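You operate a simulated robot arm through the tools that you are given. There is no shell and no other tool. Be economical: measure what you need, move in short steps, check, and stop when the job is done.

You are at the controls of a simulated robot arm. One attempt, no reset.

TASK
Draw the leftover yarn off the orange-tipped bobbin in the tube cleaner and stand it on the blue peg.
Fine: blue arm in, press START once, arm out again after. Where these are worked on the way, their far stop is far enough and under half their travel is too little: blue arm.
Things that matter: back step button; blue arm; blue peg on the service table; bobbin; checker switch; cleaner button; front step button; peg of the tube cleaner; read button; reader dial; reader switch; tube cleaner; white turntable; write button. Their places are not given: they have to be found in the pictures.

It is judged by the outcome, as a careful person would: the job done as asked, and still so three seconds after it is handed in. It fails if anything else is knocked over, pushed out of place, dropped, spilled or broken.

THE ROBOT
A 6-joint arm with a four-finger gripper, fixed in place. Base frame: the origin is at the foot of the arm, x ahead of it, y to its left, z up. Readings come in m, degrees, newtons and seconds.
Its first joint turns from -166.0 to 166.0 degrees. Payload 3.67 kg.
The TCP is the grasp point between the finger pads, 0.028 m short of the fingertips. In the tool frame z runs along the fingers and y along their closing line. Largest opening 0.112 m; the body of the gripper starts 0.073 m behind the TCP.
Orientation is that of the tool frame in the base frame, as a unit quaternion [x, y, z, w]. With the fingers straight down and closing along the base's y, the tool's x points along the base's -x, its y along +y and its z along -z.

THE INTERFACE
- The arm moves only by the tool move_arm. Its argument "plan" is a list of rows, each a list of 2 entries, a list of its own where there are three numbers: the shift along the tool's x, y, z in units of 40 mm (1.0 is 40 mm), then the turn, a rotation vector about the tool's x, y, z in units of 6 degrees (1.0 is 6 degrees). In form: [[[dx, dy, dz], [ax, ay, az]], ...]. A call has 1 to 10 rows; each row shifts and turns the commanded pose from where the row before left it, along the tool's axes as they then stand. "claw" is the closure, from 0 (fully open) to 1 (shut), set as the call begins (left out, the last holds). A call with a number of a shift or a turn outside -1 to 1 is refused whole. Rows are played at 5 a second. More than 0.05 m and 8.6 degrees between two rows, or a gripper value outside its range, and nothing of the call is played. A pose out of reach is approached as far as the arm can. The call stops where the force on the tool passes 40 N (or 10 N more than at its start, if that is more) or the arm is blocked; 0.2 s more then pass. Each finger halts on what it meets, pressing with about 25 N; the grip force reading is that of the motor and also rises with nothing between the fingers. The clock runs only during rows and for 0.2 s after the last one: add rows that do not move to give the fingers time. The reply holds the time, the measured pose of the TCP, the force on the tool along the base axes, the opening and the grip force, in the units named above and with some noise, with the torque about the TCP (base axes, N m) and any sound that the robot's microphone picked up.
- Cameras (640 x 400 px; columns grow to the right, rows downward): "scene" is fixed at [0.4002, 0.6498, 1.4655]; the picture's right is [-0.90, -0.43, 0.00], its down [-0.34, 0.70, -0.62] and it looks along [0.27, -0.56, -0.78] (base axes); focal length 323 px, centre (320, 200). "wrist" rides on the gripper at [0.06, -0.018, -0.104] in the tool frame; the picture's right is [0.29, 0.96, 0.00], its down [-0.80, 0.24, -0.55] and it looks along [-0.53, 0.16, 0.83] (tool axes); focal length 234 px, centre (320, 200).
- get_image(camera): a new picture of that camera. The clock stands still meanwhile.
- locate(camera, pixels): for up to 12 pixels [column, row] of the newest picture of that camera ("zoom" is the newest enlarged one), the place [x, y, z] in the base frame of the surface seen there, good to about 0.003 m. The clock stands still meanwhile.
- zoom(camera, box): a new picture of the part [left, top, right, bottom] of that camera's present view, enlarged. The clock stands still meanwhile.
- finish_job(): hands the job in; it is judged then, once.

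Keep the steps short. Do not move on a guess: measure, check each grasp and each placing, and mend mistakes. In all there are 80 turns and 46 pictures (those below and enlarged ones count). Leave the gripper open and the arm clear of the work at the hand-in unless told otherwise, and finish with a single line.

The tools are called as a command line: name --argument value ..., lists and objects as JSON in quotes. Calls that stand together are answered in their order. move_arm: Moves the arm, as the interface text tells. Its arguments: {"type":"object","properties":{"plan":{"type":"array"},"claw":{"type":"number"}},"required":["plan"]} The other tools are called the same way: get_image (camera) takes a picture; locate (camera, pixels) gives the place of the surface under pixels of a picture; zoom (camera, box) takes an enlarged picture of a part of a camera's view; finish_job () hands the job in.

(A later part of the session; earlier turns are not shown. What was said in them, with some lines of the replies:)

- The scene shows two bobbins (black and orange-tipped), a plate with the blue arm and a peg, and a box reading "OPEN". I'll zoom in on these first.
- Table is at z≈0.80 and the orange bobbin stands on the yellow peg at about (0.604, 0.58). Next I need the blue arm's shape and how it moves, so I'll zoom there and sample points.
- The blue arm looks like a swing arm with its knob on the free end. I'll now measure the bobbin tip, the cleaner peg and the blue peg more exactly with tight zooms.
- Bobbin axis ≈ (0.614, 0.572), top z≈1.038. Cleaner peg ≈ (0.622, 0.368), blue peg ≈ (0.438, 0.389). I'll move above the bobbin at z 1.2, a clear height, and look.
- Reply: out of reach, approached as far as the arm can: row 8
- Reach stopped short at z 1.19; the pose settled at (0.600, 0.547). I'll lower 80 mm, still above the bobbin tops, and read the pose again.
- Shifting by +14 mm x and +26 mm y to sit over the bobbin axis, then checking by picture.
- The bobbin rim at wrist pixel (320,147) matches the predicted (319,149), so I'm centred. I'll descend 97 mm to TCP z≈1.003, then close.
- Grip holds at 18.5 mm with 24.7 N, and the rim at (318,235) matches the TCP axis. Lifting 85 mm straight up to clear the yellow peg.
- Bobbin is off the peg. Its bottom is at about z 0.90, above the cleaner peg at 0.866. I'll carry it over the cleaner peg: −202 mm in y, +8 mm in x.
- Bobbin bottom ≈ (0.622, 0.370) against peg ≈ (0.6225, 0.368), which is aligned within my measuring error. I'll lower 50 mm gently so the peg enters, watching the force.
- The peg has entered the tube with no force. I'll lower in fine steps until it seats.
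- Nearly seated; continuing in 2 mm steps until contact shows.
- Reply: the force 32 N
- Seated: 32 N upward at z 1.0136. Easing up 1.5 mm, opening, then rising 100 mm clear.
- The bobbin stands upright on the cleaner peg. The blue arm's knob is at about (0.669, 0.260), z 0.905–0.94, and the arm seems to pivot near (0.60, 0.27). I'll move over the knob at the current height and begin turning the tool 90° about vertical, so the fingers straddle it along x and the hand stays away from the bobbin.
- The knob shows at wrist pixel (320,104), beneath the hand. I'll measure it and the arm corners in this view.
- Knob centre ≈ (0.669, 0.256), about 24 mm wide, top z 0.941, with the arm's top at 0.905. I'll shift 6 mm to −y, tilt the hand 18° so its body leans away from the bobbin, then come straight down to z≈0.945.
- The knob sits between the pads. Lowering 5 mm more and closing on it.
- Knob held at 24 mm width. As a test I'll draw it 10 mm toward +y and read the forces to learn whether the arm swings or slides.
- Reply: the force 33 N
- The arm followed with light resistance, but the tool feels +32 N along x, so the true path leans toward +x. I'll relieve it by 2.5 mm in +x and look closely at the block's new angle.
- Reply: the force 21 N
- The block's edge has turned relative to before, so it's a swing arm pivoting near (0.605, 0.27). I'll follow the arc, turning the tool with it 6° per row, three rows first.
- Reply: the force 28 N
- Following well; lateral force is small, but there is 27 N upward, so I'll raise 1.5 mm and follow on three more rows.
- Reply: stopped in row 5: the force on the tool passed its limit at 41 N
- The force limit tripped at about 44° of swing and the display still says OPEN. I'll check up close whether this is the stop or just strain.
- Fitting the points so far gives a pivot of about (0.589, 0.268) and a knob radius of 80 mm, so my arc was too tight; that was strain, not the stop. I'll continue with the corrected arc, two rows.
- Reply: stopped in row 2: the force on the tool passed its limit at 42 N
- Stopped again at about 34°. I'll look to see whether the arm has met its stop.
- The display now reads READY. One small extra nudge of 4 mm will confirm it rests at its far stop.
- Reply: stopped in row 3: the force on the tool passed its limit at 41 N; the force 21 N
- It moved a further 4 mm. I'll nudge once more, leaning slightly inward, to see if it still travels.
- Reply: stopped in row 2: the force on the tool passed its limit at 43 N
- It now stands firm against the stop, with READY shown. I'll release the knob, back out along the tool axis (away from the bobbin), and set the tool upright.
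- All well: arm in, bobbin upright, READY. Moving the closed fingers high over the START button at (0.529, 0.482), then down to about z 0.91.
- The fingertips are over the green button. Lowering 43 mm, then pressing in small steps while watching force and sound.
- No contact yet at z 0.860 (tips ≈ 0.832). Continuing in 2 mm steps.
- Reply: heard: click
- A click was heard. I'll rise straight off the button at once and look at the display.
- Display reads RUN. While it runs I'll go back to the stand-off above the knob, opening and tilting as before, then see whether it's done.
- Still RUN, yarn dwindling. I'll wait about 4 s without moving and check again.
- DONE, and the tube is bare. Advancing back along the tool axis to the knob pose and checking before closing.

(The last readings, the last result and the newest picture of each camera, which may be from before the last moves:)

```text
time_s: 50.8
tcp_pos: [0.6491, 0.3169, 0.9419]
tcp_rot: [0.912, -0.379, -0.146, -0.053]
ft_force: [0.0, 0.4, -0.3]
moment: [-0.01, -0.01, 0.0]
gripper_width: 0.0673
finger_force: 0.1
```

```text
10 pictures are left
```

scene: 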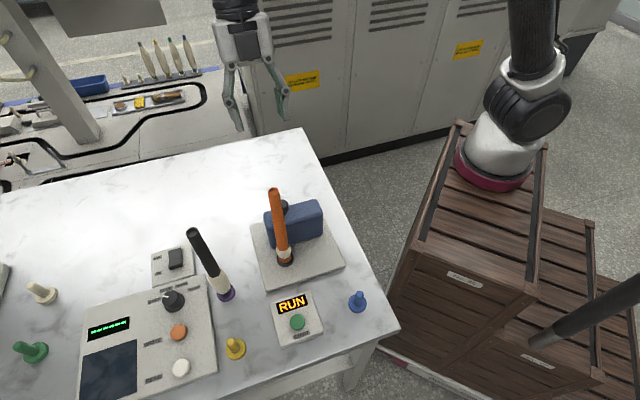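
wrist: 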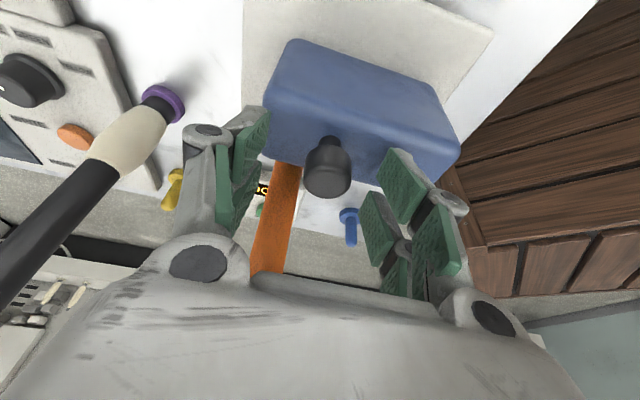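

The knob is between the pads again. Closing on it.

move_arm --plan '[[[0, 0, 0], [0, 0, 0]], [[0, 0, 0], [0, 0, 0]], [[0, 0, 0], [0, 0, 0]]]' --claw 1.0

move_arm --plan '[[[0.181, 0.0143, -0.0589], [0.309, 0, 0.951]], [[0.181, 0.0143, -0.0589], [0.309, 0, 0.951]], [[0.181, 0.0143, -0.0589], [0.309, 0, 0.951]], [[0, 0, 0], [0, 0, 0]]]'

```text
time_s: 51.6
tcp_pos: [0.6463, 0.3157, 0.9424]
tcp_rot: [0.912, -0.38, -0.148, -0.051]
ft_force: [-19.7, -19.7, 0.0]
moment: [-0.23, 0.33, -0.12]
gripper_width: 0.025
finger_force: 45.0
```

```text
time_s: 52.6
tcp_pos: [0.6615, 0.2981, 0.9418]
tcp_rot: [0.841, -0.519, -0.135, -0.074]
ft_force: [-19.2, -0.2, -5.2]
moment: [-0.03, 0.17, -0.54]
gripper_width: 0.0251
finger_force: 45.0
```

The arm follows outward. There is 19 N toward the pivot, so I'll ease 1.5 mm inward and continue three rows.

move_arm --plan '[[[0, 0.04, 0], [0, 0, 0]], [[0.181, 0.0143, -0.0589], [0.309, 0, 0.951]], [[0.181, 0.0143, -0.0589], [0.309, 0, 0.951]], [[0.181, 0.0143, -0.0589], [0.309, 0, 0.951]], [[0, 0, 0], [0, 0, 0]]]'

```text
time_s: 53.8
tcp_pos: [0.668, 0.2751, 0.9433]
tcp_rot: [0.75, -0.644, -0.117, -0.095]
ft_force: [24.8, 6.0, -9.0]
moment: [-0.11, -0.62, -0.08]
gripper_width: 0.0248
finger_force: 45.2
```

Now +25 N outward; easing 1.5 mm outward and continuing to the out stop in smaller steps.

move_arm --plan '[[[0, -0.04, 0], [0, 0, 0]], [[0.181, 0, -0.0589], [0.309, 0, 0.951]], [[0.181, 0, -0.0589], [0.154, 0, 0.475]], [[0, 0, 0], [0, 0, 0]]]'

```text
time_s: 54.8
tcp_pos: [0.6707, 0.2606, 0.9428]
tcp_rot: [-0.698, 0.7, 0.11, 0.102]
ft_force: [8.7, 1.3, -4.8]
moment: [0.28, -0.13, -0.23]
gripper_width: 0.025
finger_force: 45.6
```

Low forces, at y 0.2606; the original was about 0.255. Pushing on gently to the stop.

move_arm --plan '[[[0.09, 0, -0.0295], [0, 0, 0]], [[0.09, 0, -0.0295], [0, 0, 0]], [[0.06, 0, -0.02], [0, 0, 0]], [[0, 0, 0], [0, 0, 0]]]'

zoom --camera "scene" --box '[235, 180, 355, 340]'

```text
time_s: 55.4
tcp_pos: [0.6691, 0.2588, 0.9431]
tcp_rot: [0.699, -0.699, -0.11, -0.104]
ft_force: [3.0, 20.7, -14.1]
moment: [0.58, -0.26, 0.32]
gripper_width: 0.0244
finger_force: 44.7
stopped in row 3: the force on the tool passed its limit at 46 N (the readings are from after the stop); the commanded pose is now the measured one
```

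```text
2.50 times, centred on (295, 260) of scene
```

zoom: 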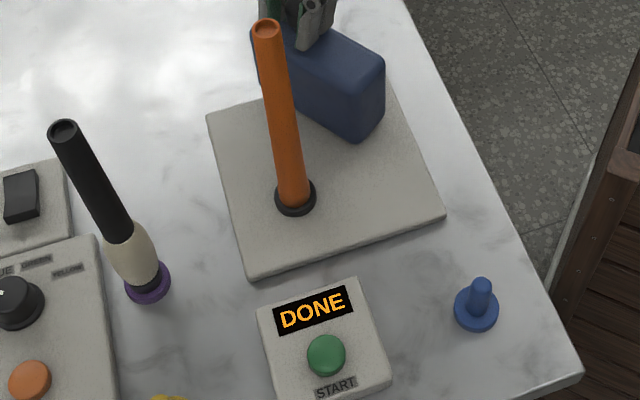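

Arm is back at its out stop. Releasing the knob, backing off, and setting the tool upright.

move_arm --plan '[[[0, 0, 0], [0, 0, 0]], [[0, 0, 0], [0, 0, 0]], [[0, 0, 0], [0, 0, 0]], [[0, 0, -0.4], [0, 0, 0]], [[0, 0, -0.9], [0, 0, 0]], [[0, 0, -1], [0, 0, 0]], [[0, 0, -1], [0, 0, 0]], [[0, 0, -1], [0, 0, 0]], [[0, 0, -1], [0, 0, 0]], [[0, 0, 0], [0, 0, 0]]]' --claw 0.4

move_arm --plan '[[[0, 0, 0], [0, 1, 0]], [[0, 0, 0], [0, 1, 0]], [[0, 0, 0], [0, 1, 0]], [[0, 0, 0], [0, 0, 0]]]'

```text
time_s: 57.6
tcp_pos: [0.6695, 0.1914, 1.1445]
tcp_rot: [-0.699, 0.699, 0.111, 0.104]
ft_force: [-0.4, -1.1, -0.2]
moment: [0.02, 0.01, 0.01]
gripper_width: 0.0672
finger_force: 0.1
```

```text
time_s: 58.6
tcp_pos: [0.6711, 0.1924, 1.1461]
tcp_rot: [-0.707, 0.707, -0.001, -0.007]
ft_force: [-0.1, -0.4, -0.3]
moment: [0.01, 0.02, -0.01]
gripper_width: 0.0671
finger_force: 0.0
```

A residual tilt of 0.8° remains; I'll correct it and move over the bobbin at (0.6215, 0.368), z≈1.12.

move_arm --plan '[[[0, 0, 0], [0.081, -0.108, 0]], [[-0.879, 0.248, 0.1], [0, 0, 0]], [[-0.879, 0.248, 0.1], [0, 0, 0]], [[-0.879, 0.248, 0.1], [0, 0, 0]], [[-0.879, 0.248, 0.1], [0, 0, 0]], [[-0.879, 0.248, 0.1], [0, 0, 0]], [[0, 0, 0], [0, 0, 0]]]'

get_image --camera "wrist"

```text
time_s: 60.2
tcp_pos: [0.6212, 0.3685, 1.1249]
tcp_rot: [-0.707, 0.707, 0.001, 0.0]
ft_force: [-1.0, 0.2, -0.5]
moment: [0.02, 0.01, -0.03]
gripper_width: 0.0672
finger_force: 0.0
```

```text
8 pictures are left
```

wrist: 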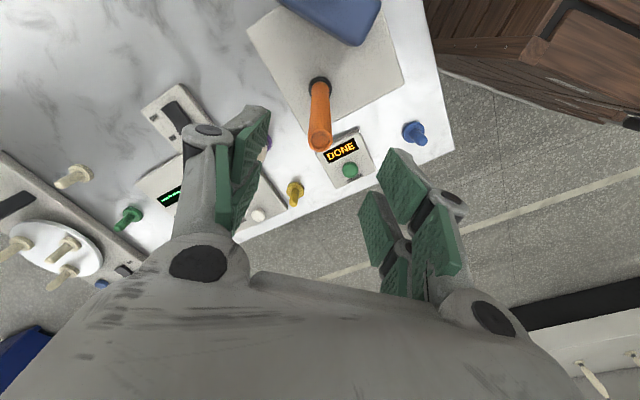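

Rim at (319,142), centred as predicted. Descending to z≈1.013 and closing.

move_arm --plan '[[[0, 0, 0.557], [0, 0, 0]], [[0, 0, 0.557], [0, 0, 0]], [[0, 0, 0.557], [0, 0, 0]], [[0, 0, 0.557], [0, 0, 0]], [[0, 0, 0.557], [0, 0, 0]], [[0, 0, 0], [0, 0, 0]]]'

move_arm --plan '[[[0, 0, 0], [0, 0, 0]], [[0, 0, 0], [0, 0, 0]], [[0, 0, 0], [0, 0, 0]], [[0, 0, 0], [0, 0, 0]]]' --claw 1.0

move_arm --plan '[[[0, 0, -0.45], [0, 0, 0]], [[0, 0, -0.45], [0, 0, 0]], [[0, 0, -0.45], [0, 0, 0]], [[0, 0, -0.45], [0, 0, 0]], [[0, 0, -0.45], [0, 0, 0]], [[0, 0, 0], [0, 0, 0]]]'

get_image --camera "wrist"

```text
time_s: 61.6
tcp_pos: [0.622, 0.3694, 1.0148]
tcp_rot: [-0.707, 0.707, 0.001, 0.0]
ft_force: [-0.6, -0.5, 0.0]
moment: [0.0, 0.0, -0.01]
gripper_width: 0.067
finger_force: 0.1
```

```text
time_s: 62.6
tcp_pos: [0.6226, 0.37, 1.0146]
tcp_rot: [0.707, -0.707, 0.0, -0.001]
ft_force: [-1.3, 1.1, 0.9]
moment: [-0.01, 0.0, -0.01]
gripper_width: 0.019
finger_force: 24.7
```

```text
time_s: 64.0
tcp_pos: [0.623, 0.3688, 1.1052]
tcp_rot: [0.708, -0.707, -0.001, -0.001]
ft_force: [-0.1, 0.5, -0.6]
moment: [0.02, 0.0, 0.0]
gripper_width: 0.0189
finger_force: 25.2
```

```text
7 pictures are left
```

wrist: 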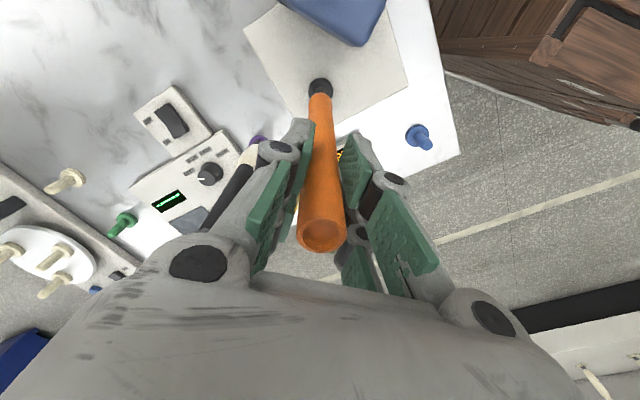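

Bobbin held and lifted. Carrying it over the blue peg at (0.438, 0.389).

move_arm --plan '[[[-0.083, 0.771, 0], [0, 0, 0]], [[-0.083, 0.771, 0], [0, 0, 0]], [[-0.083, 0.771, 0], [0, 0, 0]], [[-0.083, 0.771, 0], [0, 0, 0]], [[-0.083, 0.771, 0], [0, 0, 0]], [[-0.083, 0.771, 0], [0, 0, 0]], [[0, 0, 0], [0, 0, 0]], [[0, 0, 0], [0, 0, 0]]]'

zoom --camera "scene" --box '[310, 230, 410, 330]'

```text
time_s: 65.8
tcp_pos: [0.4384, 0.3902, 1.1047]
tcp_rot: [0.707, -0.707, 0.0, -0.001]
ft_force: [0.4, 0.3, -0.9]
moment: [-0.02, 0.03, 0.03]
gripper_width: 0.0191
finger_force: 24.8
```

```text
4.00 times, centred on (360, 280) of scene
```

zoom: 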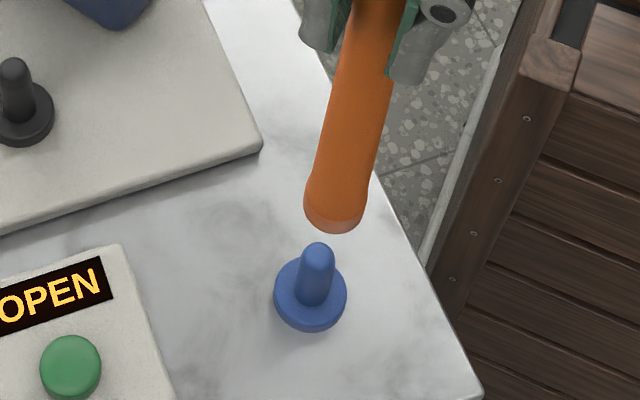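

OPEN shows again. Bobbin bottom ≈ (0.437, 0.389) and peg ≈ (0.439, 0.387): I'll correct by +1.5/−2.5 mm, lower 60 mm and check entry.

move_arm --plan '[[[0.0625, -0.0375, 0], [0, 0, 0]], [[0, 0, 0.3], [0, 0, 0]], [[0, 0, 0.3], [0, 0, 0]], [[0, 0, 0.3], [0, 0, 0]], [[0, 0, 0.2], [0, 0, 0]], [[0, 0, 0.2], [0, 0, 0]], [[0, 0, 0.2], [0, 0, 0]], [[0, 0, 0], [0, 0, 0]]]'

zoom --camera "scene" --box '[310, 230, 410, 330]'

```text
time_s: 67.6
tcp_pos: [0.4382, 0.3848, 1.0433]
tcp_rot: [-0.707, 0.707, 0.0, 0.001]
ft_force: [-0.6, 2.5, -0.2]
moment: [0.44, -0.03, 0.01]
gripper_width: 0.0176
finger_force: 25.1
```

```text
4.00 times, centred on (360, 280) of scene
```

zoom: 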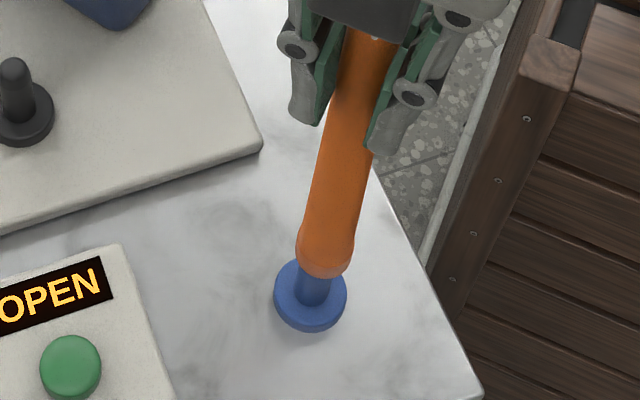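

The peg has entered, with a slight +y push; I'll ease 1.5 mm toward +y and lower on in small steps.

move_arm --plan '[[[-0.04, 0, 0], [0, 0, 0]], [[0, 0, 0.2], [0, 0, 0]], [[0, 0, 0.2], [0, 0, 0]], [[0, 0, 0.2], [0, 0, 0]], [[0, 0, 0.15], [0, 0, 0]], [[0, 0, 0], [0, 0, 0]]]'

move_arm --plan '[[[0, 0, 0.05], [0, 0, 0]], [[0, 0, 0.05], [0, 0, 0]], [[0, 0, 0.05], [0, 0, 0]], [[0, 0, 0.05], [0, 0, 0]], [[0, 0, 0], [0, 0, 0]]]'

```text
time_s: 69.0
tcp_pos: [0.4383, 0.3876, 1.0134]
tcp_rot: [0.707, -0.707, -0.001, -0.001]
ft_force: [0.6, 0.9, -1.4]
moment: [0.2, -0.13, 0.01]
gripper_width: 0.018
finger_force: 24.9
```

```text
time_s: 70.2
tcp_pos: [0.439, 0.3875, 1.0053]
tcp_rot: [0.708, -0.707, -0.001, -0.001]
ft_force: [0.4, -0.4, 0.0]
moment: [0.0, 0.01, 0.01]
gripper_width: 0.0179
finger_force: 24.8
```

Aligned, no contact yet at z 1.005. A few more 1–2 mm steps until it seats.

move_arm --plan '[[[0, 0, 0.04], [0, 0, 0]], [[0, 0, 0.04], [0, 0, 0]], [[0, 0, 0], [0, 0, 0]]]'

```text
time_s: 71.0
tcp_pos: [0.4377, 0.3862, 1.0034]
tcp_rot: [0.707, -0.707, -0.001, 0.0]
ft_force: [-0.3, 0.4, -0.2]
moment: [0.08, 0.01, 0.01]
gripper_width: 0.0176
finger_force: 24.8
```

move_arm --plan '[[[0, 0, 0.04], [0, 0, 0]], [[0, 0, 0.04], [0, 0, 0]], [[0, 0, 0], [0, 0, 0]]]'

```text
time_s: 71.8
tcp_pos: [0.439, 0.3868, 0.9997]
tcp_rot: [0.708, -0.707, -0.001, -0.001]
ft_force: [0.6, -2.3, 20.2]
moment: [-0.61, 0.01, 0.0]
gripper_width: 0.0179
finger_force: 25.3
```

Seated: 20 N upward at z 1.000. Opening, then rising 120 mm straight up.

move_arm --plan '[[[0, 0, -0.03], [0, 0, 0]], [[0, 0, 0], [0, 0, 0]], [[0, 0, 0], [0, 0, 0]], [[0, 0, 0], [0, 0, 0]], [[0, 0, -0.5], [0, 0, 0]], [[0, 0, -0.6], [0, 0, 0]], [[0, 0, -0.6], [0, 0, 0]], [[0, 0, -0.6], [0, 0, 0]], [[0, 0, -0.6], [0, 0, 0]], [[0, 0, 0], [0, 0, 0]]]' --claw 0.4

get_image --camera "scene"

```text
time_s: 74.0
tcp_pos: [0.4379, 0.3862, 1.1151]
tcp_rot: [0.707, -0.707, -0.001, -0.001]
ft_force: [0.7, -0.4, -1.0]
moment: [-0.04, 0.02, 0.01]
gripper_width: 0.0671
finger_force: 0.1
```

```text
4 pictures are left
```

scene: 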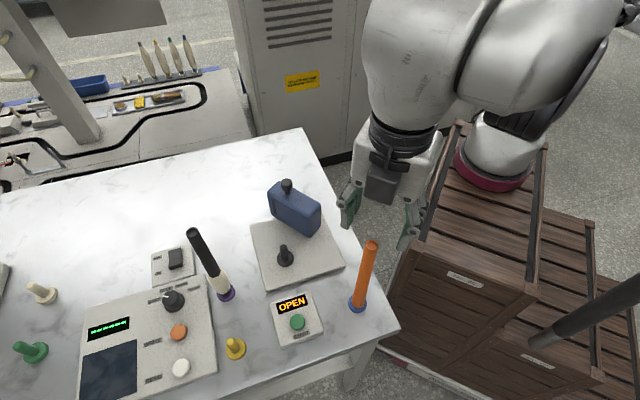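

The bobbin stands upright on the blue peg, the arm is out and the display reads OPEN. I'll raise and move the hand clear, fully open, and take a last look.

move_arm --plan '[[[0, 0, -0.8], [0, 0, 0]], [[0, 0, -0.8], [0, 0, 0]], [[0.7, 0, 0], [0, 0, 0]], [[0.7, 0, 0], [0, 0, 0]], [[0, 0, 0], [0, 0, 0]]]' --claw 0

zoom --camera "scene" --box '[240, 170, 400, 340]'

```text
time_s: 75.2
tcp_pos: [0.4383, 0.3306, 1.1796]
tcp_rot: [-0.707, 0.708, 0.0, 0.0]
ft_force: [0.2, 0.2, 0.1]
moment: [0.0, 0.0, 0.0]
gripper_width: 0.1118
finger_force: 0.1
```

```text
2.35 times, centred on (320, 255) of scene
```

zoom: 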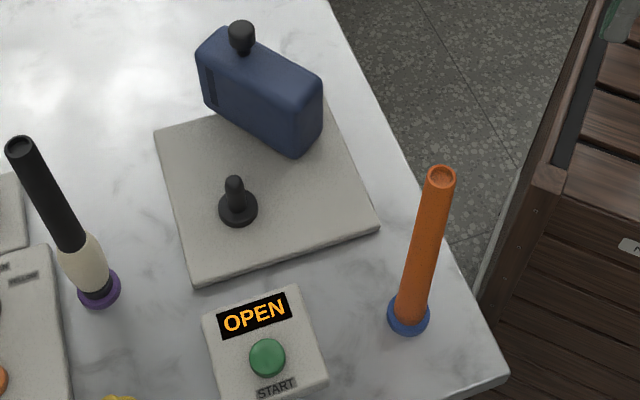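

Everything is in place: the tube is bare and seated on the blue peg, the blue arm is out, and the hand is open and clear. Handing in.

finish_job

```text
The job is handed in.
```

The orange-tipped bobbin was stripped of its yarn in the tube cleaner and now stands on the blue peg, with the blue arm back out and START pressed once.
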